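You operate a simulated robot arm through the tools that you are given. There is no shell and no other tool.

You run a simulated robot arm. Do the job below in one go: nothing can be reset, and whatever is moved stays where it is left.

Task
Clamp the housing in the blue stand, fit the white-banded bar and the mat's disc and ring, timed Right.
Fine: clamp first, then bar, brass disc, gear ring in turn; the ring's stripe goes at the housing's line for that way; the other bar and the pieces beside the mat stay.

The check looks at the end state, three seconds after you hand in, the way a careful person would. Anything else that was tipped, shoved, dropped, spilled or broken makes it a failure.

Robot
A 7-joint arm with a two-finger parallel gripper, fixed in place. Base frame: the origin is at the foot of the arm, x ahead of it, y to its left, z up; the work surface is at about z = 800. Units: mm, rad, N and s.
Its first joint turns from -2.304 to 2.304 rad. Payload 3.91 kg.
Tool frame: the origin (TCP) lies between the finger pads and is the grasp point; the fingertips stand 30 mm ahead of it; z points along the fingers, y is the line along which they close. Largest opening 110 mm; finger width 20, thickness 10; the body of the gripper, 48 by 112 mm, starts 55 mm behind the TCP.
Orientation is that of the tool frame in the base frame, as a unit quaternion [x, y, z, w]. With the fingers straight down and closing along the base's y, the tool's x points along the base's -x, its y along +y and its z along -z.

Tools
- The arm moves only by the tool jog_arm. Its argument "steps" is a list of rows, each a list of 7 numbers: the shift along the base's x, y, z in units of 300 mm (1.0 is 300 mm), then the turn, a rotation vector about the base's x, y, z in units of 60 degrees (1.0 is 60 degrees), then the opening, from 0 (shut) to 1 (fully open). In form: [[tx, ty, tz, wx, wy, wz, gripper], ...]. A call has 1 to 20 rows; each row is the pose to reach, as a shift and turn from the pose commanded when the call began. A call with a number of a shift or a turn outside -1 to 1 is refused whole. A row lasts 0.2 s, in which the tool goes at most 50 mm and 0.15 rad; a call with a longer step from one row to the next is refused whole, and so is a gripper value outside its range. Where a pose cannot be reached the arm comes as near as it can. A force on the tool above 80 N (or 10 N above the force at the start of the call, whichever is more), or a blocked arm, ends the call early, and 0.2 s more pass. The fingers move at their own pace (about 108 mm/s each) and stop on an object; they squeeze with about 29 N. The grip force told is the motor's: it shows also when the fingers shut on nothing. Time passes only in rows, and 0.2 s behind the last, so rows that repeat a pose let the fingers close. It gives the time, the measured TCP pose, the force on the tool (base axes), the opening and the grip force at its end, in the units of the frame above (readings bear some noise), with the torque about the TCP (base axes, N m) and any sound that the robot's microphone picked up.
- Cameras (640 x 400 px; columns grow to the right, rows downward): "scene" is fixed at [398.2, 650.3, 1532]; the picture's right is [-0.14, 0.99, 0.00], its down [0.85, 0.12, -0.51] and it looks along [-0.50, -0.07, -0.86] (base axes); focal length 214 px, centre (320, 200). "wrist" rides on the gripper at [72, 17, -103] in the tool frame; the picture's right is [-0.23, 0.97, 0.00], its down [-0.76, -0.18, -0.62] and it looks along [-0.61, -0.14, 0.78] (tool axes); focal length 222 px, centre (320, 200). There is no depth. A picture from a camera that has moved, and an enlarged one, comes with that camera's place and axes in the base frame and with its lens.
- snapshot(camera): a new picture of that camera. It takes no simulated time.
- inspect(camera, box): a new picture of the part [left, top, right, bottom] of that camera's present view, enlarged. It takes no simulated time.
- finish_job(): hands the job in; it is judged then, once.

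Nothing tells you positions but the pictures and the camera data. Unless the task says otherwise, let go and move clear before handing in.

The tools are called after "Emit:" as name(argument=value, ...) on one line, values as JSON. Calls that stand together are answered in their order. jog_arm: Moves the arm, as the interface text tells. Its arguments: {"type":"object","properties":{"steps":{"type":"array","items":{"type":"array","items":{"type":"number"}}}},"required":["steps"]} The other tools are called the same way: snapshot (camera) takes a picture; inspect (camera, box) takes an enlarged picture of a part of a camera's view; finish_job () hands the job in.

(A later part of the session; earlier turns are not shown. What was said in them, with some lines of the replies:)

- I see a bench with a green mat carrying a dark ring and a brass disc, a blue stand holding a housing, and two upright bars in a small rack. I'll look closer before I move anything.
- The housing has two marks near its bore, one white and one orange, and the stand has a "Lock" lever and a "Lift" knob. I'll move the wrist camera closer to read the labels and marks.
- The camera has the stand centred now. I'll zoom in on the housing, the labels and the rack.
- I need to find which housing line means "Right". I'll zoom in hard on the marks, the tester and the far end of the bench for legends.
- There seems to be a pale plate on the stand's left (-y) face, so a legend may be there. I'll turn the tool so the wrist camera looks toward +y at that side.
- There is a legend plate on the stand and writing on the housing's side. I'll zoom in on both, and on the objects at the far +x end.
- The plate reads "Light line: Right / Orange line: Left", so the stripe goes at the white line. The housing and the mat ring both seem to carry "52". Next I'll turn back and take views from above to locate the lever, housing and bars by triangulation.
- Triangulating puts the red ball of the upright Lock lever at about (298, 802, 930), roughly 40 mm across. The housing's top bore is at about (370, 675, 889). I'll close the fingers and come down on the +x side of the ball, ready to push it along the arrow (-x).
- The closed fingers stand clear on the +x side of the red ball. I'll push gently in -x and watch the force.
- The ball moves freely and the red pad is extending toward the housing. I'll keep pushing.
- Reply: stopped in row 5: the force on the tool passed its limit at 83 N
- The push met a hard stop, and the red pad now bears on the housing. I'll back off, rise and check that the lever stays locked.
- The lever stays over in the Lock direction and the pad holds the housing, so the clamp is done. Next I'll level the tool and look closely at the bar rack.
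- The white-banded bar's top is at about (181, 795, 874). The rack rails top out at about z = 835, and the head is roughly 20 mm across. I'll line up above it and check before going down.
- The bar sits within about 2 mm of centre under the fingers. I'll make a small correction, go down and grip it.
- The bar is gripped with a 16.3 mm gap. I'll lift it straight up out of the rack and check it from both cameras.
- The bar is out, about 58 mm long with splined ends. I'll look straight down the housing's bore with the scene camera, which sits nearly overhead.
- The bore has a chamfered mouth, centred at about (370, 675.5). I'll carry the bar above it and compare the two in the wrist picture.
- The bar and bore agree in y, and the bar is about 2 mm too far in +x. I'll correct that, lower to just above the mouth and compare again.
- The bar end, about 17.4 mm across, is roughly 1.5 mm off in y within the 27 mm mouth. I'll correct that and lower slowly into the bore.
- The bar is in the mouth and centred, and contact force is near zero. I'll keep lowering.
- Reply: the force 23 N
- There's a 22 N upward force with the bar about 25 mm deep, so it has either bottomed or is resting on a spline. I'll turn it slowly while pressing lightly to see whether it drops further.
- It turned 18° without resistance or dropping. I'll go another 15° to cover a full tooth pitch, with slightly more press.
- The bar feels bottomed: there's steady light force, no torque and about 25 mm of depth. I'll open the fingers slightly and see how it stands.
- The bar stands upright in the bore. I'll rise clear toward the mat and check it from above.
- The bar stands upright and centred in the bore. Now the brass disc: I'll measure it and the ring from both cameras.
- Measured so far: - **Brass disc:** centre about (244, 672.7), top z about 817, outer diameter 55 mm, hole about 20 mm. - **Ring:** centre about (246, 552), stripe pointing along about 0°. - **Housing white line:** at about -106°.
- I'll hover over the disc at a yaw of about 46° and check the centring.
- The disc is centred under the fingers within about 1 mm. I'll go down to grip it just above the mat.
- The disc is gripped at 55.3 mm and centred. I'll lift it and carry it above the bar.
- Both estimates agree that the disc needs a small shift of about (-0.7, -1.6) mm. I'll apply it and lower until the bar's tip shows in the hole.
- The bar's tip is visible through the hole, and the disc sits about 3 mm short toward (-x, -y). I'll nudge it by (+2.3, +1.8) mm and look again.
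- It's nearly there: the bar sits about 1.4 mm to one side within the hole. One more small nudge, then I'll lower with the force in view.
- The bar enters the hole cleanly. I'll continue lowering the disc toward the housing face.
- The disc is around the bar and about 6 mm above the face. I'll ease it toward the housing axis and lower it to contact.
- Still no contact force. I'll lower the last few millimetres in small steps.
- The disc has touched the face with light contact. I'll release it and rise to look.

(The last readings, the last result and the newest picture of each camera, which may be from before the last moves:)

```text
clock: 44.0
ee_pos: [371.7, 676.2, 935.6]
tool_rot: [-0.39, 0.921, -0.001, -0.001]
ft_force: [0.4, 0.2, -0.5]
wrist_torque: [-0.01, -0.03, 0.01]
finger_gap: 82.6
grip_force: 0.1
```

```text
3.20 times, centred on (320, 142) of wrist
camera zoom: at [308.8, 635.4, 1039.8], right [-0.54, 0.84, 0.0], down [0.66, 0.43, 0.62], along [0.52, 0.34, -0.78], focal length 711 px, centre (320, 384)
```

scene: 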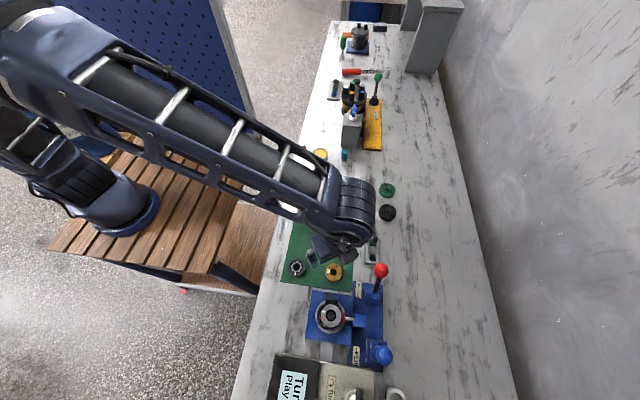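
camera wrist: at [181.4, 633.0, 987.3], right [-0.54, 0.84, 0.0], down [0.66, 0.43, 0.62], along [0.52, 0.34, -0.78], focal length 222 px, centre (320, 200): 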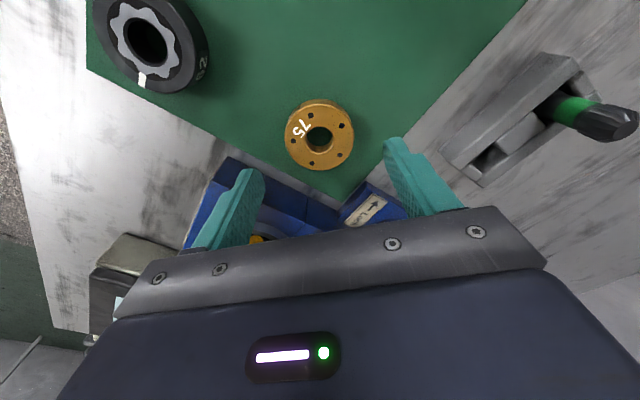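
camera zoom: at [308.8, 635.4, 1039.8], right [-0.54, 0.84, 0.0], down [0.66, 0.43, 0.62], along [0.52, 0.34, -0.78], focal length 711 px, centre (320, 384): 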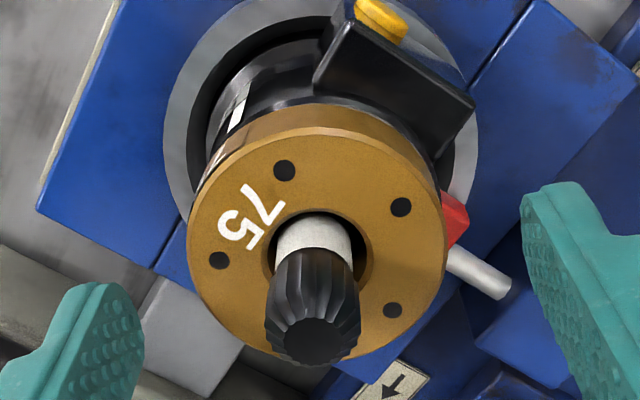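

The disc sits flat on the housing around the bar. I'll rise, check from above and go over to the gear ring with a yaw of about 60°.

Emit:
jog_arm(steps=[[0, 0, 0.08, 0, 0, 0, 0.85], [0, 0, 0.18, 0, 0, 0, 1], [0, 0, 0.3, 0, 0, 0, 1], [-0.1, -0.1, 0.3, 0, 0, 0.08, 1], [-0.21, -0.21, 0.3, 0, 0, 0.16, 1], [-0.31, -0.31, 0.3, 0, 0, 0.233, 1], [-0.418, -0.413, 0.3, 0, 0, 0.233, 1], [-0.418, -0.413, 0.15, 0, 0, 0.233, 1], [-0.418, -0.413, 0.0, 0, 0, 0.233, 1], [-0.418, -0.413, -0.15, 0, 0, 0.233, 0.9], [-0.418, -0.413, -0.15, 0, 0, 0.233, 0.75]])

Emit:
inspect(camera="scene", box=[310, 290, 360, 340])

Emit:
inspect(camera="wrist", box=[220, 80, 420, 205])

Emit:
snapshot(camera="wrist")

```text
clock: 46.4
ee_pos: [246.2, 551.7, 891.1]
tool_rot: [-0.5, 0.866, 0.0, 0.0]
ft_force: [0.0, -0.1, -0.5]
wrist_torque: [-0.01, -0.01, 0.03]
finger_gap: 82.4
grip_force: 0.0
```

```text
8.00 times, centred on (335, 315) of scene
camera zoom: at [398.2, 650.3, 1532.0], right [-0.14, 0.99, 0.0], down [0.85, 0.12, -0.51], along [-0.5, -0.07, -0.86], focal length 1716 px, centre (200, -720)
```

zoom: 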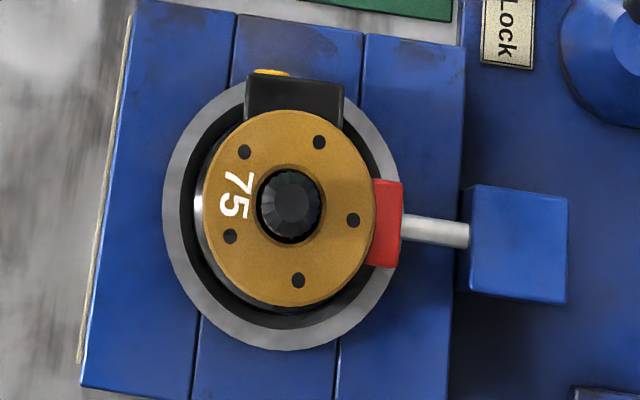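

```text
3.20 times, centred on (320, 142) of wrist
camera zoom: at [195.4, 497.2, 994.7], right [-0.73, 0.68, 0.0], down [0.54, 0.57, 0.62], along [0.43, 0.45, -0.78], focal length 711 px, centre (320, 384)
```

zoom: 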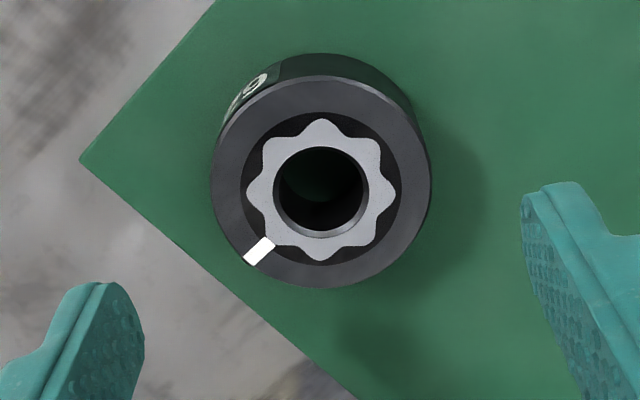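

```text
taken
camera wrist: at [195.4, 497.2, 994.7], right [-0.73, 0.68, 0.0], down [0.54, 0.57, 0.62], along [0.43, 0.45, -0.78], focal length 222 px, centre (320, 200)
```

wrist: 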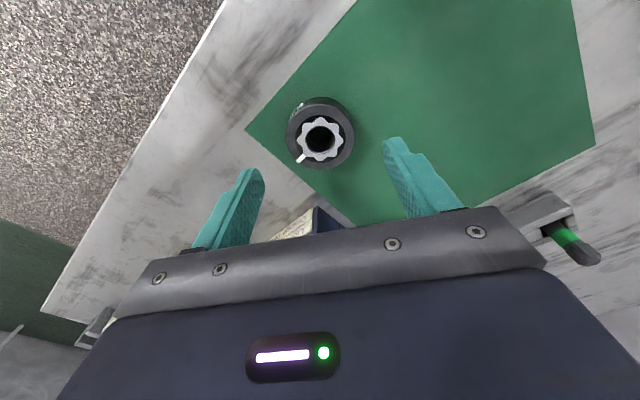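

The ring is centred under the fingers, and its stripe is at about 0.7° in base. I'll go down and grip it.

Emit:
jog_arm(steps=[[0, 0, -0.06, 0, 0, 0, 0.75], [0, 0, -0.12, 0, 0, 0, 0.75], [0, 0, -0.185, 0, 0, 0, 0.75], [0, 0, -0.185, 0, 0, 0, 0.6], [0, 0, -0.185, 0, 0, 0, 0.4], [0, 0, -0.185, 0, 0, 0, 0.4], [0, 0, -0.185, 0, 0, 0, 0.4]])

Emit:
inspect(camera="wrist", box=[220, 100, 420, 225])

```text
clock: 48.0
ee_pos: [245.4, 552.0, 834.6]
tool_rot: [-0.501, 0.866, -0.001, -0.001]
ft_force: [0.0, 0.2, 0.3]
wrist_torque: [-0.05, 0.02, 0.0]
finger_gap: 54.0
grip_force: 28.8
```

```text
3.20 times, centred on (320, 162) of wrist
camera zoom: at [194.3, 497.3, 939.0], right [-0.73, 0.68, 0.0], down [0.54, 0.57, 0.62], along [0.43, 0.45, -0.78], focal length 711 px, centre (320, 320)
```

zoom: 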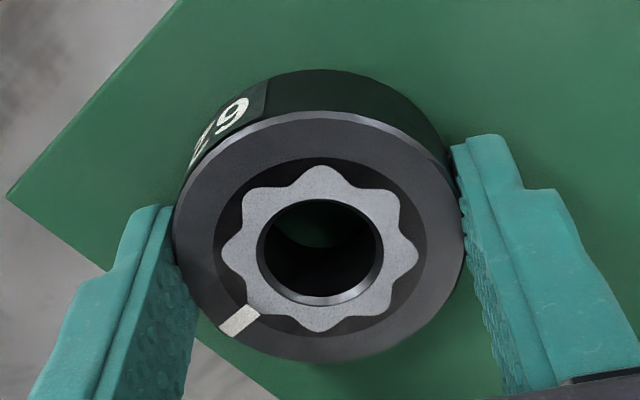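

The ring is gripped at 54 mm and centred. I'll lift it and turn it by -107.5° in total on the way to the housing, in two calls.

Emit:
jog_arm(steps=[[0, 0, 0.05, 0, 0, 0, 0.4], [0, 0, 0.15, 0, 0, 0, 0.4], [0, 0, 0.3, 0, 0, 0, 0.4], [0, 0, 0.45, 0, 0, 0, 0.4], [0, 0, 0.56, 0, 0, -0.1, 0.4], [0.03, 0.03, 0.56, 0, 0, -0.22, 0.4], [0.06, 0.06, 0.56, 0, 0, -0.34, 0.4], [0.09, 0.09, 0.56, 0, 0, -0.46, 0.4], [0.12, 0.12, 0.56, 0, 0, -0.58, 0.4], [0.15, 0.15, 0.56, 0, 0, -0.7, 0.4], [0.18, 0.18, 0.56, 0, 0, -0.8, 0.4], [0.2, 0.2, 0.56, 0, 0, -0.9, 0.4], [0.2, 0.2, 0.56, 0, 0, -0.9, 0.4]])

Emit:
jog_arm(steps=[[0.03, 0.03, 0, 0, 0, -0.12, 0.4], [0.06, 0.06, 0, 0, 0, -0.24, 0.4], [0.09, 0.09, 0, 0, 0, -0.36, 0.4], [0.12, 0.12, 0, 0, 0, -0.48, 0.4], [0.15, 0.15, 0, 0, 0, -0.6, 0.4], [0.18, 0.18, 0, 0, 0, -0.72, 0.4], [0.2, 0.2, 0, 0, 0, -0.82, 0.4], [0.217, 0.21, 0, 0, 0, -0.892, 0.4], [0.217, 0.21, 0, 0, 0, -0.892, 0.4]])

Emit:
snapshot(camera="wrist")

Emit:
inspect(camera="wrist", box=[220, 60, 420, 225])

Emit:
inspect(camera="scene", box=[290, 260, 380, 345])

```text
clock: 50.8
ee_pos: [307.1, 611.6, 1003.3]
tool_rot: [-0.051, 0.999, 0.0, -0.001]
ft_force: [0.6, -0.9, -3.4]
wrist_torque: [0.01, 0.0, -0.06]
finger_gap: 53.7
grip_force: 29.6
```

```text
clock: 52.8
ee_pos: [372.0, 675.7, 1004.1]
tool_rot: [0.403, 0.915, 0.001, -0.001]
ft_force: [-0.4, 0.8, -3.7]
wrist_torque: [-0.04, 0.02, -0.01]
finger_gap: 53.9
grip_force: 28.6
```

```text
taken
camera wrist: at [335.4, 739.4, 1107.2], right [0.87, 0.49, 0.0], down [0.38, -0.68, 0.62], along [0.3, -0.54, -0.78], focal length 222 px, centre (320, 200)
```

wrist: 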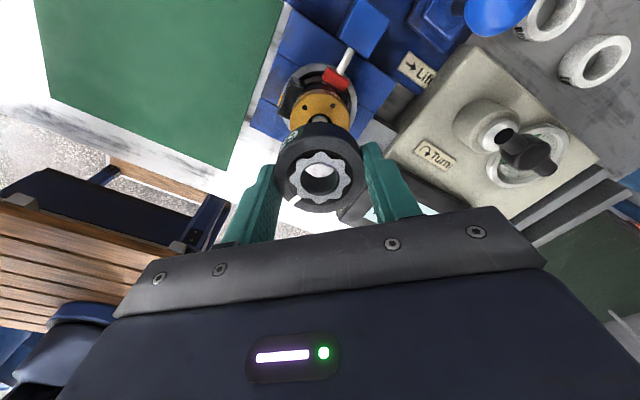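

```text
2.42 times, centred on (320, 142) of wrist
camera zoom: at [335.4, 739.4, 1107.2], right [0.87, 0.49, 0.0], down [0.38, -0.68, 0.62], along [0.3, -0.54, -0.78], focal length 538 px, centre (320, 339)
```

zoom: 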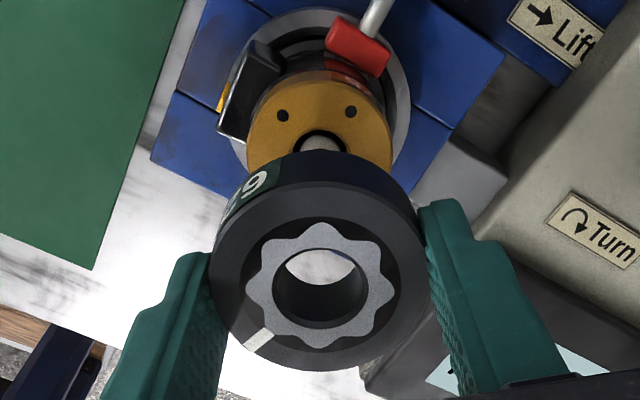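

```text
4.71 times, centred on (335, 302) of scene
camera zoom: at [398.2, 650.3, 1532.0], right [-0.14, 0.99, 0.0], down [0.85, 0.12, -0.51], along [-0.5, -0.07, -0.86], focal length 1009 px, centre (249, -282)
```

zoom: 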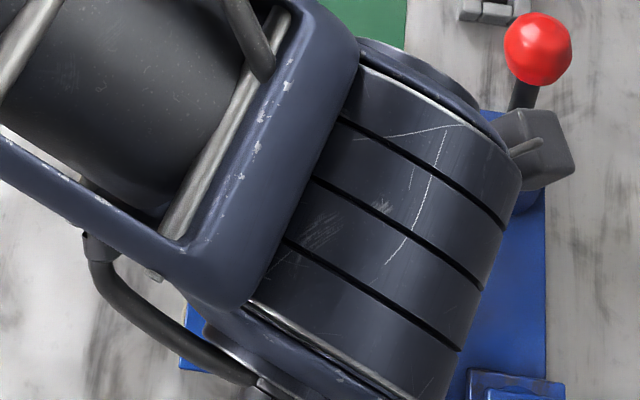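

The yaw is now -47.5° and the ring is above the bar. I'll lower it until the bar's tip just enters the hole and check.

Emit:
jog_arm(steps=[[0, 0, -0.04, 0, 0, 0, 0.4], [0, 0, -0.08, 0, 0, 0, 0.4], [0, 0, -0.12, 0, 0, 0, 0.4], [0, 0, -0.13, 0, 0, 0, 0.4], [0, 0, -0.13, 0, 0, 0, 0.4]])

Emit:
inspect(camera="wrist", box=[260, 130, 380, 205])

```text
clock: 54.0
ee_pos: [371.2, 672.9, 963.4]
tool_rot: [0.402, 0.916, 0.0, -0.001]
ft_force: [-0.2, 1.2, -2.3]
wrist_torque: [-0.01, -0.01, -0.01]
finger_gap: 53.7
grip_force: 28.8
```

```text
5.33 times, centred on (320, 168) of wrist
camera zoom: at [335.4, 738.7, 1067.8], right [0.87, 0.49, 0.0], down [0.38, -0.68, 0.62], along [0.3, -0.54, -0.78], focal length 1185 px, centre (320, 373)
```

zoom: 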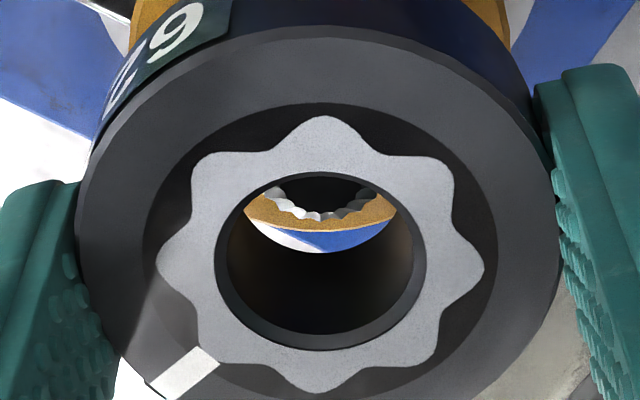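

The bar's tip is right below the hole and centred sideways. I'll lower a little more and check again.

Emit:
jog_arm(steps=[[0, 0, -0.01, 0, 0, 0, 0.4], [0, 0, -0.02, 0, 0, 0, 0.4], [0, 0, -0.027, 0, 0, 0, 0.4], [0, 0, -0.027, 0, 0, 0, 0.4]])

Emit:
inspect(camera="wrist", box=[260, 130, 380, 205])

```text
clock: 55.0
ee_pos: [371.4, 673.1, 956.9]
tool_rot: [0.403, 0.915, 0.0, -0.001]
ft_force: [0.3, -0.1, -2.8]
wrist_torque: [-0.01, 0.02, 0.01]
finger_gap: 53.6
grip_force: 28.8
```

```text
5.33 times, centred on (320, 168) of wrist
camera zoom: at [335.1, 739.1, 1060.2], right [0.87, 0.49, 0.0], down [0.38, -0.68, 0.62], along [0.3, -0.54, -0.78], focal length 1185 px, centre (320, 373)
```

zoom: 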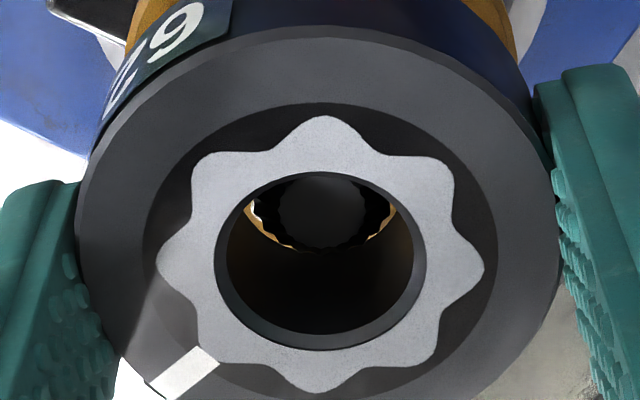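

The bar fits the hole with about 0.8 mm of offset toward the far side. I'll correct that and continue down slowly.

Emit:
jog_arm(steps=[[0.0018, -0.002, 0, 0, 0, 0, 0.4], [0.0018, -0.002, -0.01, 0, 0, 0, 0.4], [0.0018, -0.002, -0.02, 0, 0, 0, 0.4], [0.0018, -0.002, -0.03, 0, 0, 0, 0.4], [0.0018, -0.002, -0.03, 0, 0, 0, 0.4]])

Emit:
inspect(camera="wrist", box=[260, 130, 380, 205])

```text
clock: 56.2
ee_pos: [372.8, 674.8, 946.0]
tool_rot: [0.403, 0.915, 0.001, -0.001]
ft_force: [0.1, -0.4, -3.7]
wrist_torque: [-0.04, -0.02, -0.01]
finger_gap: 53.8
grip_force: 29.4
```

```text
5.33 times, centred on (320, 168) of wrist
camera zoom: at [335.6, 738.9, 1050.4], right [0.87, 0.49, 0.0], down [0.38, -0.68, 0.62], along [0.3, -0.54, -0.78], focal length 1185 px, centre (320, 373)
```

zoom: 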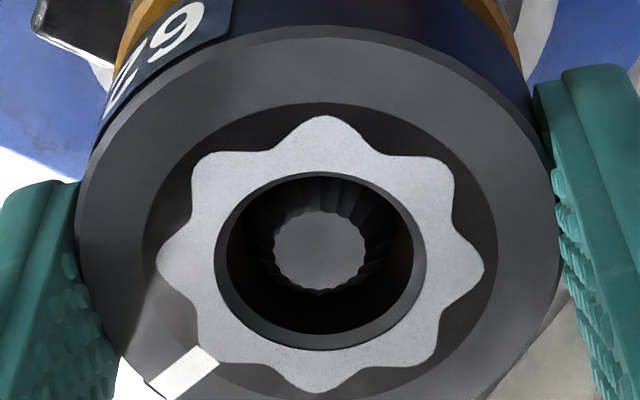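

The bar is centred inside the ring with no contact force. I'll lower the last 12 mm or so onto the disc in small steps.

Emit:
jog_arm(steps=[[0, 0, -0.01, 0, 0, 0, 0.4], [0, 0, -0.02, 0, 0, 0, 0.4], [0, 0, -0.028, 0, 0, 0, 0.4], [0, 0, -0.028, 0, 0, 0, 0.4]])

Emit:
inspect(camera="wrist", box=[240, 80, 400, 205])

```text
clock: 57.2
ee_pos: [372.9, 674.8, 938.9]
tool_rot: [0.403, 0.915, 0.0, -0.001]
ft_force: [0.2, 0.6, -2.6]
wrist_torque: [0.04, 0.01, -0.01]
finger_gap: 53.6
grip_force: 29.2
```

```text
3.20 times, centred on (320, 142) of wrist
camera zoom: at [335.9, 738.7, 1042.6], right [0.87, 0.49, 0.0], down [0.38, -0.68, 0.62], along [0.3, -0.54, -0.78], focal length 711 px, centre (320, 384)
```

zoom: 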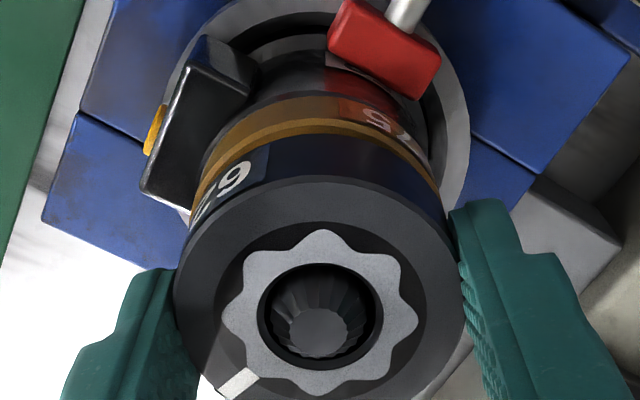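

Still clear. I'll continue down in about 1 mm steps until contact.

Emit:
jog_arm(steps=[[0, 0, -0.005, 0, 0, 0, 0.4], [0, 0, -0.01, 0, 0, 0, 0.4], [0, 0, -0.014, 0, 0, 0, 0.4]])

Emit:
inspect(camera="wrist", box=[240, 80, 400, 205])

```text
clock: 58.0
ee_pos: [372.4, 674.4, 936.1]
tool_rot: [0.403, 0.915, 0.001, -0.001]
ft_force: [0.7, -6.7, 19.3]
wrist_torque: [-0.56, 0.18, 0.16]
finger_gap: 53.4
grip_force: 28.5
```

```text
3.20 times, centred on (320, 142) of wrist
camera zoom: at [336.1, 738.6, 1040.0], right [0.87, 0.49, 0.0], down [0.38, -0.68, 0.62], along [0.3, -0.54, -0.78], focal length 711 px, centre (320, 384)
```

zoom: 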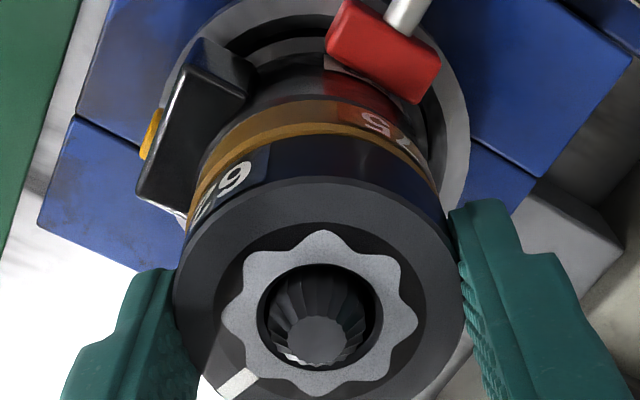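

The ring has touched the disc. I'll relax slightly, release and move off to inspect the alignment.

Emit:
jog_arm(steps=[[0, 0, 0.003, 0, 0, 0, 0.4], [0, 0, 0.003, 0, 0, 0, 0.4], [0, 0, 0.003, 0, 0, 0, 0.55], [0, 0, 0.003, 0, 0, 0, 0.65], [0, 0, 0.003, 0, 0, 0, 0.75], [0, 0, 0.003, 0, 0, 0, 0.75], [0, 0, 0.05, 0, 0, 0, 0.75]])

Emit:
inspect(camera="wrist", box=[240, 80, 400, 205])

```text
clock: 59.6
ee_pos: [371.2, 674.6, 949.2]
tool_rot: [0.402, 0.915, 0.001, -0.001]
ft_force: [0.5, -0.3, -0.6]
wrist_torque: [0.01, -0.01, 0.02]
finger_gap: 82.4
grip_force: 0.1
```

```text
3.20 times, centred on (320, 142) of wrist
camera zoom: at [335.3, 739.1, 1053.2], right [0.87, 0.49, 0.0], down [0.38, -0.68, 0.62], along [0.3, -0.54, -0.78], focal length 711 px, centre (320, 384)
```

zoom: 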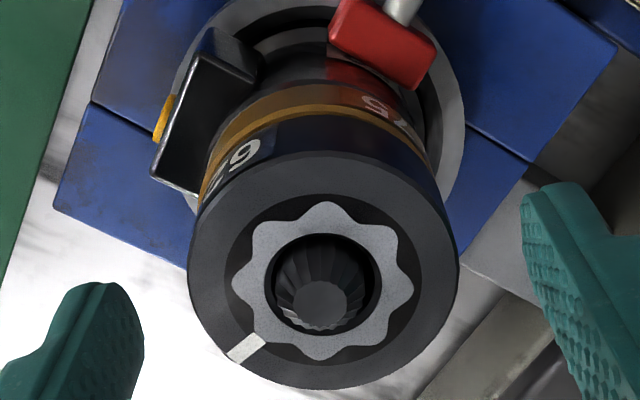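

The ring is released and seated. I'll rise and swing the camera round to the -y side to compare the stripe with the housing's white line.

Emit:
jog_arm(steps=[[0, 0, 0.1, 0, 0, 0, 0.85], [0, 0, 0.22, 0, 0, 0, 1], [0, -0.04, 0.25, 0, 0, 0.12, 1], [0, -0.08, 0.25, 0, 0, 0.24, 1], [0, -0.14, 0.25, 0, 0, 0.36, 1], [0, -0.2, 0.25, 0, 0, 0.48, 1], [0, -0.26, 0.25, 0, 0, 0.6, 1], [0, -0.32, 0.25, 0, 0, 0.72, 1], [0, -0.38, 0.25, 0, 0, 0.84, 1], [0, -0.41, 0.25, 0, 0, 0.96, 1]])

Emit:
jog_arm(steps=[[0, 0, 0, 0, 0, 0.12, 1], [0, 0, 0, 0, 0, 0.24, 1], [0, 0, 0, 0, 0, 0.36, 1], [0, 0, 0, 0, 0, 0.48, 1], [0, 0, 0, 0, 0, 0.6, 1], [0, 0, 0, 0, 0, 0.72, 1], [0, 0, 0, 0, 0, 0.84, 1], [0, 0, 0, 0, 0, 0.94, 1]])

Emit:
inspect(camera="scene", box=[310, 290, 360, 340])

Emit:
snapshot(camera="wrist")

```text
clock: 61.8
ee_pos: [371.9, 550.9, 1024.3]
tool_rot: [-0.089, 0.996, 0.0, -0.001]
ft_force: [-0.1, 0.6, -0.1]
wrist_torque: [0.01, -0.03, 0.0]
finger_gap: 110.0
grip_force: 0.0
```

```text
clock: 63.6
ee_pos: [371.5, 550.6, 1024.4]
tool_rot: [-0.549, 0.836, -0.001, 0.0]
ft_force: [0.3, 0.0, -0.6]
wrist_torque: [0.0, -0.01, -0.01]
finger_gap: 109.9
grip_force: 0.1
```

```text
8.00 times, centred on (335, 315) of scene
camera zoom: at [398.2, 650.3, 1532.0], right [-0.14, 0.99, 0.0], down [0.85, 0.12, -0.51], along [-0.5, -0.07, -0.86], focal length 1716 px, centre (200, -720)
```

zoom: 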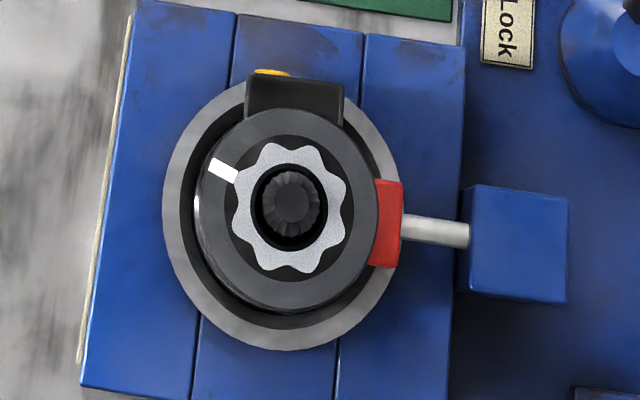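

```text
taken
camera wrist: at [327.5, 491.4, 1128.7], right [-0.8, 0.6, 0.0], down [0.47, 0.63, 0.62], along [0.37, 0.5, -0.78], focal length 222 px, centre (320, 200)
```

wrist: 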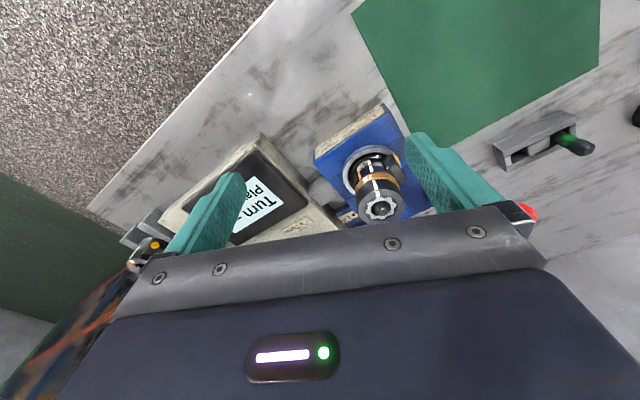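

Emit:
inspect(camera="wrist", box=[335, 135, 415, 225])

Emit:
inspect(camera="wrist", box=[352, 150, 404, 215])

Emit:
inspect(camera="scene", box=[318, 302, 344, 328])

```text
4.44 times, centred on (375, 180) of wrist
camera zoom: at [327.5, 491.4, 1128.7], right [-0.8, 0.6, 0.0], down [0.47, 0.63, 0.62], along [0.37, 0.5, -0.78], focal length 987 px, centre (76, 289)
```

zoom: 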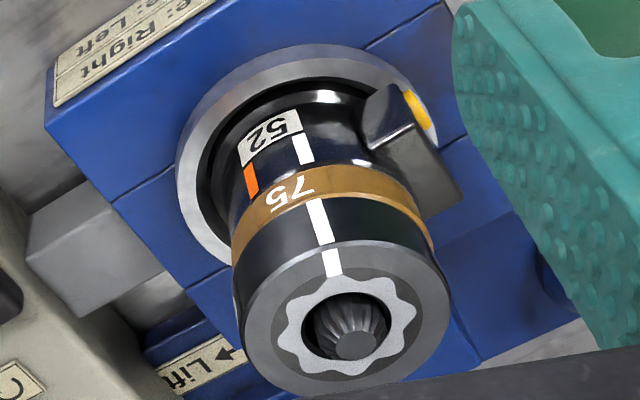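

```text
6.15 times, centred on (378, 182) of wrist
camera zoom: at [327.5, 491.4, 1128.7], right [-0.8, 0.6, 0.0], down [0.47, 0.63, 0.62], along [0.37, 0.5, -0.78], focal length 1367 px, centre (-37, 308)
```

zoom: 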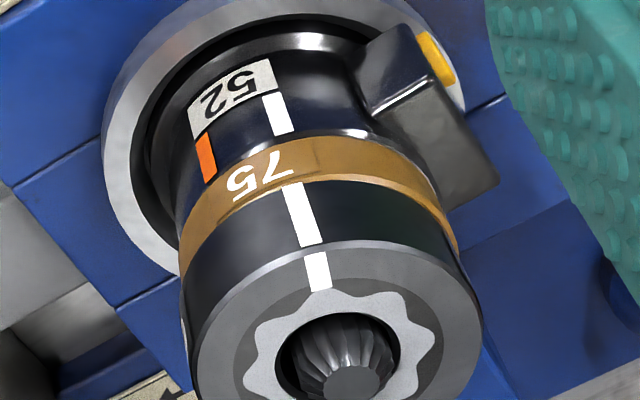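

```text
15.38 times, centred on (331, 315) of scene
camera zoom: at [398.2, 650.3, 1532.0], right [-0.14, 0.99, 0.0], down [0.85, 0.12, -0.51], along [-0.5, -0.07, -0.86], focal length 3300 px, centre (151, -1569)
```

zoom: 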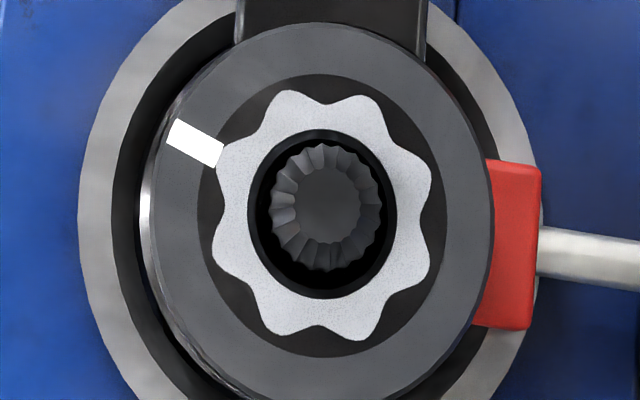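

By the scene camera the stripe angle matches the white line (-107.2° against -106.9°). The disc and ring sit about 2 mm too far in +x relative to the housing, so the stripe looks a touch off from the side. I'll straddle the stack at a yaw of 90° and nudge it about 2 mm in -x with one finger, while viewing the line from the -y side.

Emit:
jog_arm(steps=[[0, 0.06, 0.03, 0, 0, 0.1, 1], [-0.01, 0.15, 0.03, 0, 0, 0.2, 1], [-0.02, 0.25, 0.03, 0, 0, 0.3, 1], [-0.022, 0.35, 0.03, 0, 0, 0.39, 0.9], [-0.022, 0.416, 0.0, 0, 0, 0.39, 0.8], [-0.022, 0.416, -0.1, 0, 0, 0.39, 0.75], [-0.022, 0.416, -0.2, 0, 0, 0.39, 0.75], [-0.022, 0.416, -0.2, 0, 0, 0.39, 0.75]])

Emit:
snapshot(camera="wrist")

Emit:
inspect(camera="wrist", box=[240, 50, 400, 205])

```text
clock: 65.4
ee_pos: [365.3, 677.1, 964.0]
tool_rot: [-0.706, 0.708, -0.001, 0.0]
ft_force: [0.8, 0.0, 0.3]
wrist_torque: [-0.03, -0.02, 0.03]
finger_gap: 82.6
grip_force: 0.0
```

```text
taken
camera wrist: at [347.9, 604.7, 1067.3], right [-0.97, 0.23, 0.0], down [0.18, 0.76, 0.62], along [0.14, 0.6, -0.78], focal length 222 px, centre (320, 200)
```

wrist: 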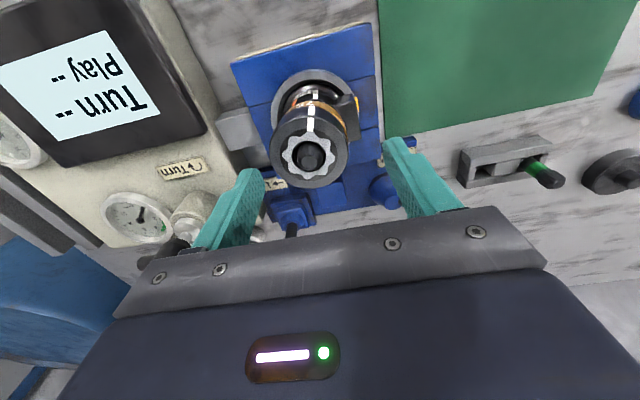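

```text
2.58 times, centred on (320, 128) of wrist
camera zoom: at [347.9, 604.7, 1067.3], right [-0.97, 0.23, 0.0], down [0.18, 0.76, 0.62], along [0.14, 0.6, -0.78], focal length 573 px, centre (320, 387)
```

zoom: 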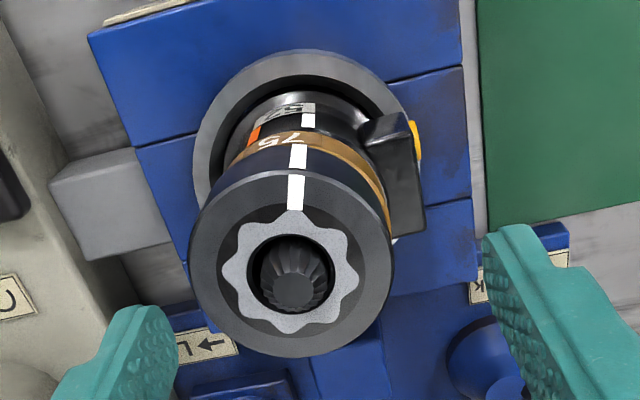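

Both fingers are clear of the stack. I'll zoom in on the lines before going down.

Emit:
inspect(camera="wrist", box=[280, 78, 350, 128])

Emit:
jog_arm(steps=[[0, -0.004, -0.05, 0, 0, 0, 0.75], [0, -0.004, -0.1, 0, 0, 0, 0.75], [0, -0.004, -0.135, 0, 0, 0, 0.75], [0, -0.004, -0.135, 0, 0, 0, 0.75]])

Emit:
snapshot(camera="wrist")

Emit:
inspect(camera="wrist", box=[240, 60, 400, 215])

```text
8.00 times, centred on (315, 103) of wrist
camera zoom: at [347.9, 604.7, 1067.3], right [-0.97, 0.23, 0.0], down [0.18, 0.76, 0.62], along [0.14, 0.6, -0.78], focal length 1777 px, centre (360, 976)
```

zoom: 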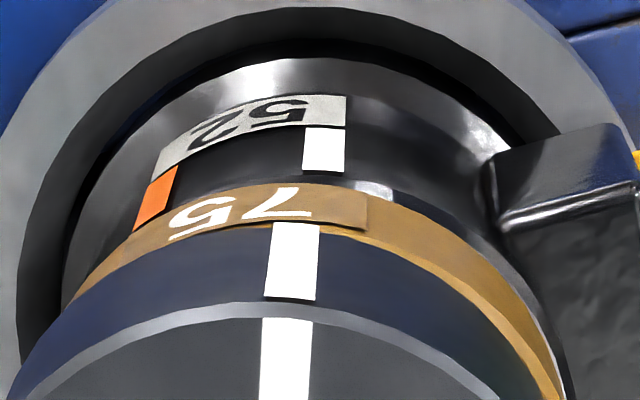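

```text
clock: 66.4
ee_pos: [365.2, 675.4, 923.8]
tool_rot: [-0.707, 0.708, -0.001, -0.001]
ft_force: [-0.9, 0.3, -0.9]
wrist_torque: [0.01, 0.04, 0.0]
finger_gap: 82.4
grip_force: 0.0
```

```text
taken
camera wrist: at [347.7, 602.9, 1027.3], right [-0.97, 0.23, 0.0], down [0.18, 0.76, 0.62], along [0.14, 0.6, -0.78], focal length 222 px, centre (320, 200)
```

wrist: 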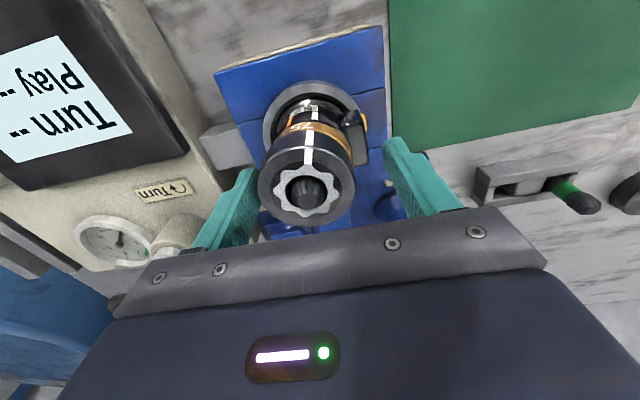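

```text
2.58 times, centred on (320, 138) of wrist
camera zoom: at [347.7, 602.9, 1027.3], right [-0.97, 0.23, 0.0], down [0.18, 0.76, 0.62], along [0.14, 0.6, -0.78], focal length 573 px, centre (320, 361)
```

zoom: 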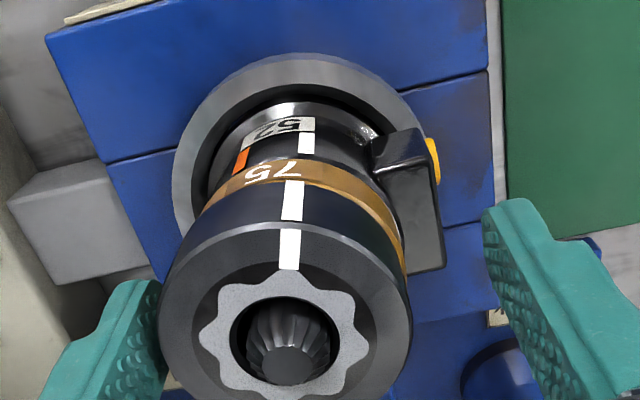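

The stripe sits about 2.7 mm toward +x of the line in this view, which is consistent with the stack's offset. I'll push gently in -x with the +x finger.

Emit:
jog_arm(steps=[[-0.01, 0, 0, 0, 0, 0, 0.75], [-0.017, 0, 0, 0, 0, 0, 0.75], [-0.02, 0, 0, 0, 0, 0, 0.75], [-0.023, 0, 0, 0, 0, 0, 0.75], [-0.023, 0, 0, 0, 0, 0, 0.75]])

Emit:
inspect(camera="wrist", box=[240, 60, 400, 215])

Emit:
inspect(camera="wrist", box=[280, 88, 350, 138])

```text
clock: 67.6
ee_pos: [359.3, 675.8, 923.7]
tool_rot: [-0.706, 0.708, -0.001, 0.0]
ft_force: [-0.9, 0.7, 0.5]
wrist_torque: [0.01, 0.0, 0.02]
finger_gap: 82.4
grip_force: 0.1
```

```text
2.58 times, centred on (320, 138) of wrist
camera zoom: at [341.1, 602.6, 1027.8], right [-0.97, 0.23, 0.0], down [0.18, 0.76, 0.62], along [0.14, 0.6, -0.78], focal length 573 px, centre (320, 361)
```

zoom: 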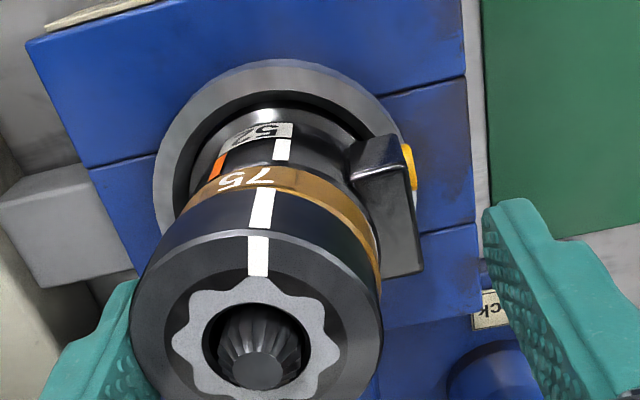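

```text
8.00 times, centred on (315, 113) of wrist
camera zoom: at [341.1, 602.6, 1027.8], right [-0.97, 0.23, 0.0], down [0.18, 0.76, 0.62], along [0.14, 0.6, -0.78], focal length 1777 px, centre (360, 896)
```

zoom: 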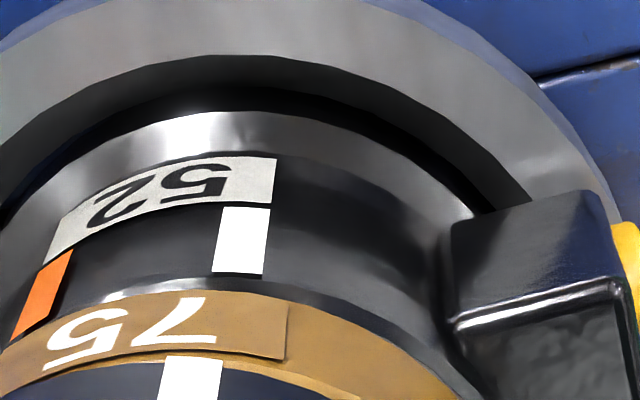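

The finger is now just at the ring's side. I'll push about 2.3 mm more in small steps.

Emit:
jog_arm(steps=[[-0.002, 0, 0, 0, 0, 0, 0.75], [-0.004, 0, 0, 0, 0, 0, 0.75], [-0.006, 0, 0, 0, 0, 0, 0.75], [-0.0077, 0, 0, 0, 0, 0, 0.75], [-0.0077, 0, 0, 0, 0, 0, 0.75]])

Emit:
inspect(camera="wrist", box=[240, 60, 400, 215])

Emit:
inspect(camera="wrist", box=[265, 100, 335, 160])

```text
clock: 68.8
ee_pos: [356.5, 674.9, 924.9]
tool_rot: [-0.706, 0.708, 0.0, -0.001]
ft_force: [2.4, -0.5, 0.9]
wrist_torque: [-0.02, -0.06, -0.02]
finger_gap: 84.0
grip_force: 1.8
```

```text
2.58 times, centred on (320, 138) of wrist
camera zoom: at [338.9, 602.7, 1027.5], right [-0.97, 0.23, 0.0], down [0.18, 0.76, 0.62], along [0.14, 0.6, -0.78], focal length 573 px, centre (320, 361)
```

zoom: 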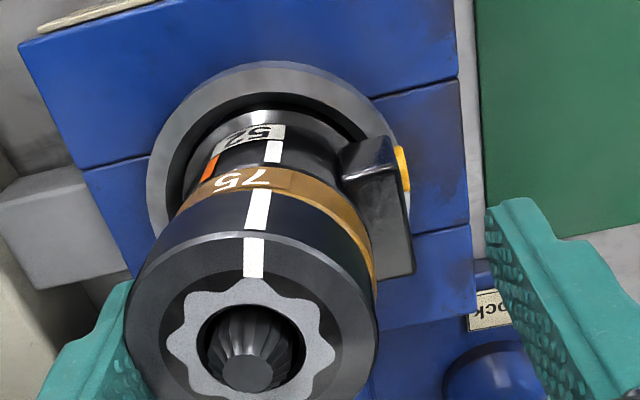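

```text
6.67 times, centred on (300, 130) of wrist
camera zoom: at [338.9, 602.7, 1027.5], right [-0.97, 0.23, 0.0], down [0.18, 0.76, 0.62], along [0.14, 0.6, -0.78], focal length 1481 px, centre (453, 667)
```

zoom: 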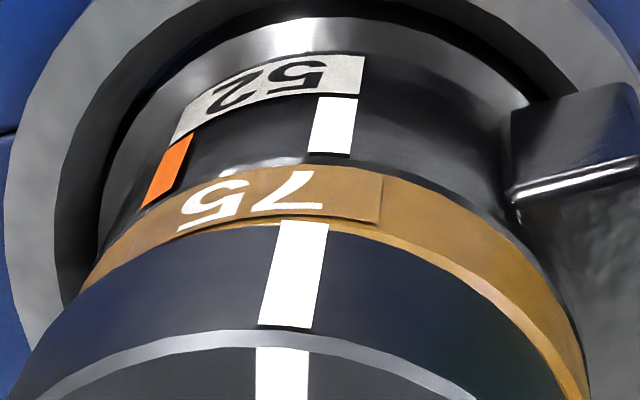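

The offset has dropped from about 2.4 to 1.2 mm, and the force is small. I'll push about 1.1 mm more.

Emit:
jog_arm(steps=[[-0.002, 0, 0, 0, 0, 0, 0.75], [-0.004, 0, 0, 0, 0, 0, 0.75], [-0.004, 0, 0, 0, 0, 0, 0.75]])

Emit:
inspect(camera="wrist", box=[265, 100, 335, 160])

```text
clock: 69.6
ee_pos: [354.6, 676.6, 923.2]
tool_rot: [-0.707, 0.708, -0.001, -0.001]
ft_force: [2.2, 0.9, -0.6]
wrist_torque: [-0.05, -0.02, 0.0]
finger_gap: 83.4
grip_force: 1.3
```

```text
6.67 times, centred on (300, 130) of wrist
camera zoom: at [337.4, 602.5, 1027.7], right [-0.97, 0.23, 0.0], down [0.18, 0.76, 0.62], along [0.14, 0.6, -0.78], focal length 1481 px, centre (453, 667)
```

zoom: 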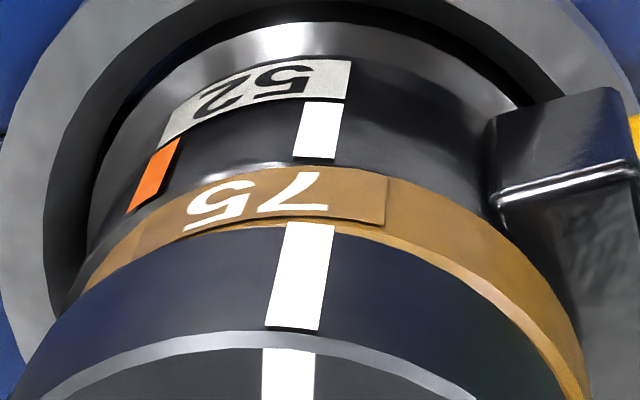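

The stripe and the line are collinear now, within about 0.6 mm. I'll back the finger off, rise and check from above.

Emit:
jog_arm(steps=[[0.01, 0, 0, 0, 0, 0, 0.75], [0.025, 0, 0, 0, 0, 0, 0.8], [0.03, 0, 0.05, 0, 0, 0, 0.85], [0.03, 0, 0.15, 0, 0, 0, 1], [0.03, -0.05, 0.27, 0, 0, 0, 1], [0.03, -0.18, 0.3, 0, 0, 0, 1], [0.03, -0.32, 0.3, 0, 0, 0, 1], [0.03, -0.45, 0.3, 0, 0, 0, 1], [0.03, -0.45, 0.3, 0, 0, 0, 1]])

Emit:
inspect(camera="scene", box=[318, 302, 344, 328])

Emit:
snapshot(camera="scene")

Emit:
inspect(camera="wrist", box=[290, 120, 390, 220])

```text
clock: 71.6
ee_pos: [364.3, 539.7, 1013.0]
tool_rot: [-0.706, 0.709, -0.001, -0.001]
ft_force: [0.4, 0.9, 0.4]
wrist_torque: [-0.02, 0.0, -0.02]
finger_gap: 110.2
grip_force: 0.1
```

```text
15.38 times, centred on (331, 315) of scene
camera zoom: at [398.2, 650.3, 1532.0], right [-0.14, 0.99, 0.0], down [0.85, 0.12, -0.51], along [-0.5, -0.07, -0.86], focal length 3300 px, centre (151, -1569)
```

zoom: 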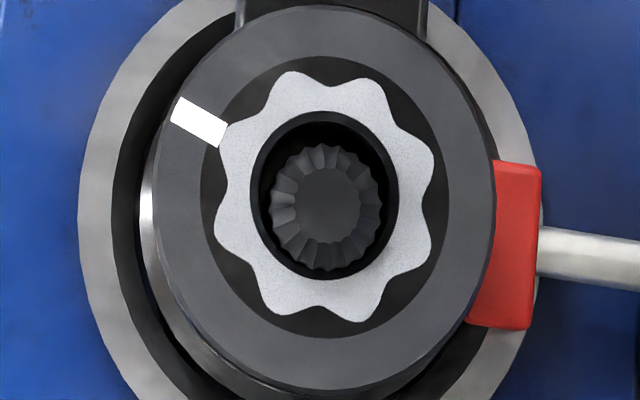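

```text
taken
```

scene: 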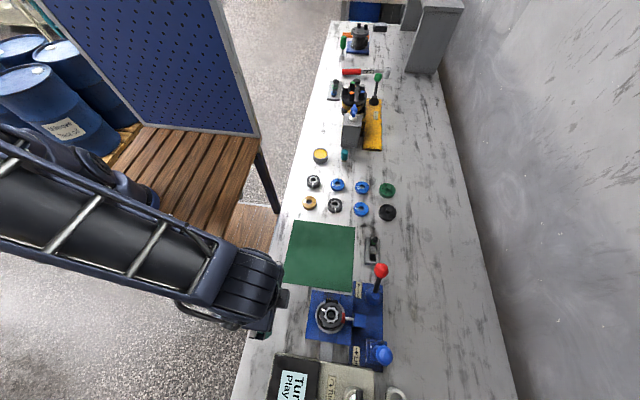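

```text
4.00 times, centred on (340, 170) of wrist
camera zoom: at [347.4, 467.3, 1117.8], right [-0.97, 0.23, 0.0], down [0.18, 0.76, 0.62], along [0.14, 0.6, -0.78], focal length 888 px, centre (240, 320)
```

zoom: 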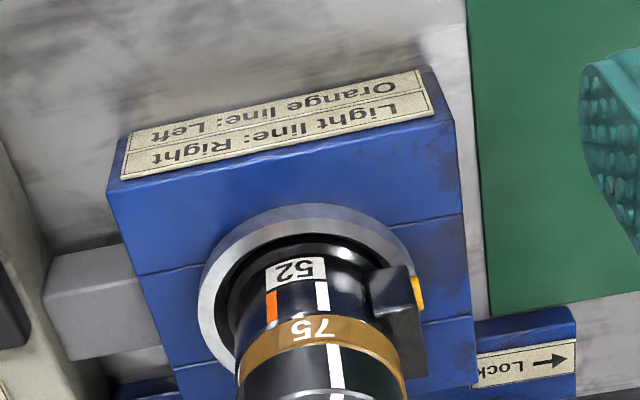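

From above, the ring centre is now within 1 mm of the housing axis and the lever is still locked. I'll check the line alignment at higher zoom.

Emit:
inspect(camera="wrist", box=[340, 180, 392, 230])

Emit:
snapshot(camera="wrist")

Emit:
inspect(camera="scene", box=[270, 210, 430, 310])

Emit:
inspect(camera="scene", box=[290, 140, 418, 220])

Emit:
inspect(camera="scene", box=[270, 270, 430, 370])

```text
8.00 times, centred on (366, 205) of wrist
camera zoom: at [347.4, 467.3, 1117.8], right [-0.97, 0.23, 0.0], down [0.18, 0.76, 0.62], along [0.14, 0.6, -0.78], focal length 1777 px, centre (-48, 160)
```

zoom: 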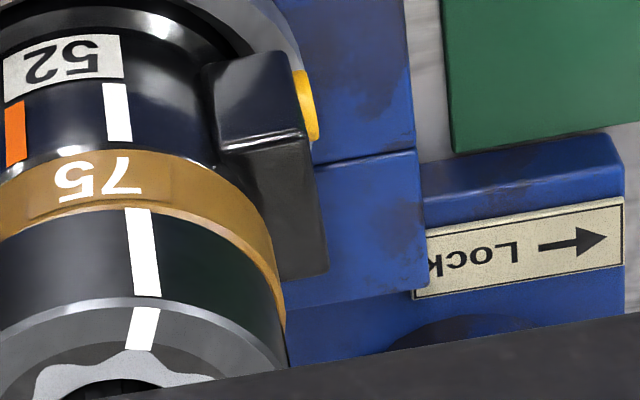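

```text
taken
camera wrist: at [347.4, 467.3, 1117.8], right [-0.97, 0.23, 0.0], down [0.18, 0.76, 0.62], along [0.14, 0.6, -0.78], focal length 222 px, centre (320, 200)
```

wrist: 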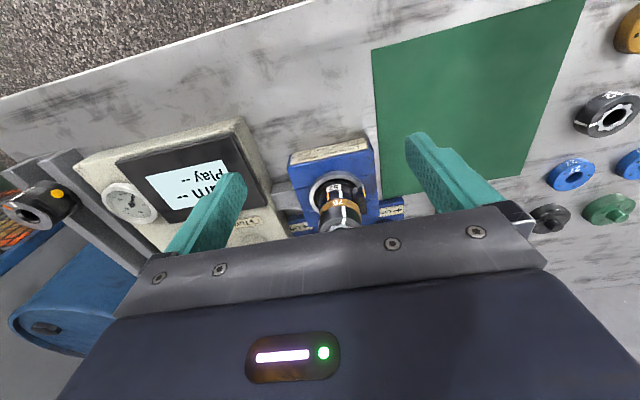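

```text
4.00 times, centred on (350, 260) of scene
camera zoom: at [398.2, 650.3, 1532.0], right [-0.14, 0.99, 0.0], down [0.85, 0.12, -0.51], along [-0.5, -0.07, -0.86], focal length 858 px, centre (200, -40)
```

zoom: 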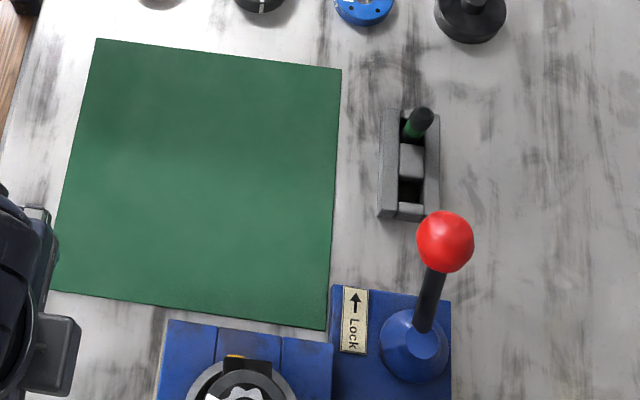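

```text
5.00 times, centred on (354, 180) of scene
camera zoom: at [398.2, 650.3, 1532.0], right [-0.14, 0.99, 0.0], down [0.85, 0.12, -0.51], along [-0.5, -0.07, -0.86], focal length 1072 px, centre (150, 300)
```

zoom: 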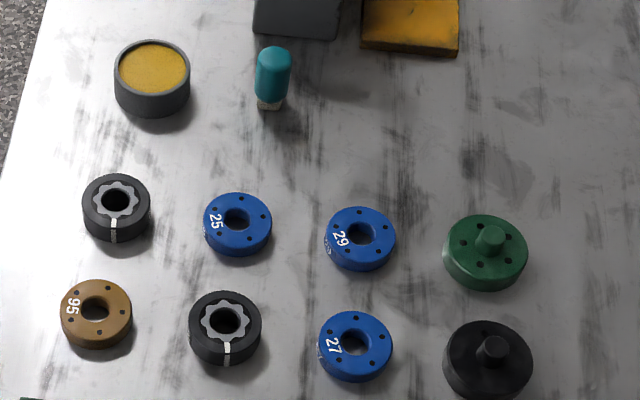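

```text
4.00 times, centred on (350, 320) of scene
camera zoom: at [398.2, 650.3, 1532.0], right [-0.14, 0.99, 0.0], down [0.85, 0.12, -0.51], along [-0.5, -0.07, -0.86], focal length 858 px, centre (200, -280)
```

zoom: 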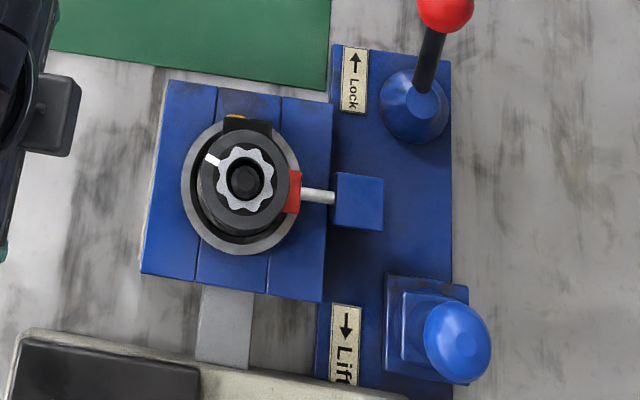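

The housing is clamped, with the lever holding in Lock. The white-banded bar is down on the bore floor, the brass disc and gear ring are seated on it, and the stripe sits at the light "Right" line within about 2°. The other bar and the loose pieces haven't moved and the arm is clear, so I'm handing in.

Emit:
finish_job()

```text
The job is handed in.
```

The job is handed in. The housing is clamped in the blue stand, and the white-banded bar, brass disc and gear ring are fitted in that order, timed Right.

- **Clamp:** the lever went over to its stop in the Lock direction and stayed there, with the red pad bearing on the housing.
- **Bar:** it stands upright in the bore, about 23 mm deep. I judged that to be the bore floor, because it stopped there and did not drop further when I turned it about 33°.
- **Disc and ring:** they first landed about 2 mm off-centre, so I nudged them across. The ring's centre is now within about 1 mm of the housing's axis.
- **Timing:** the plate on the stand reads "Light line: Right", so the ring's stripe is at the white line. It is about 2° off, or roughly 1.2 mm at the rim. I left it there because gripping the ring again risked shifting the stack.

The other bar and the pieces beside the mat look unmoved in the last pictures. The arm is open and clear of the stand.
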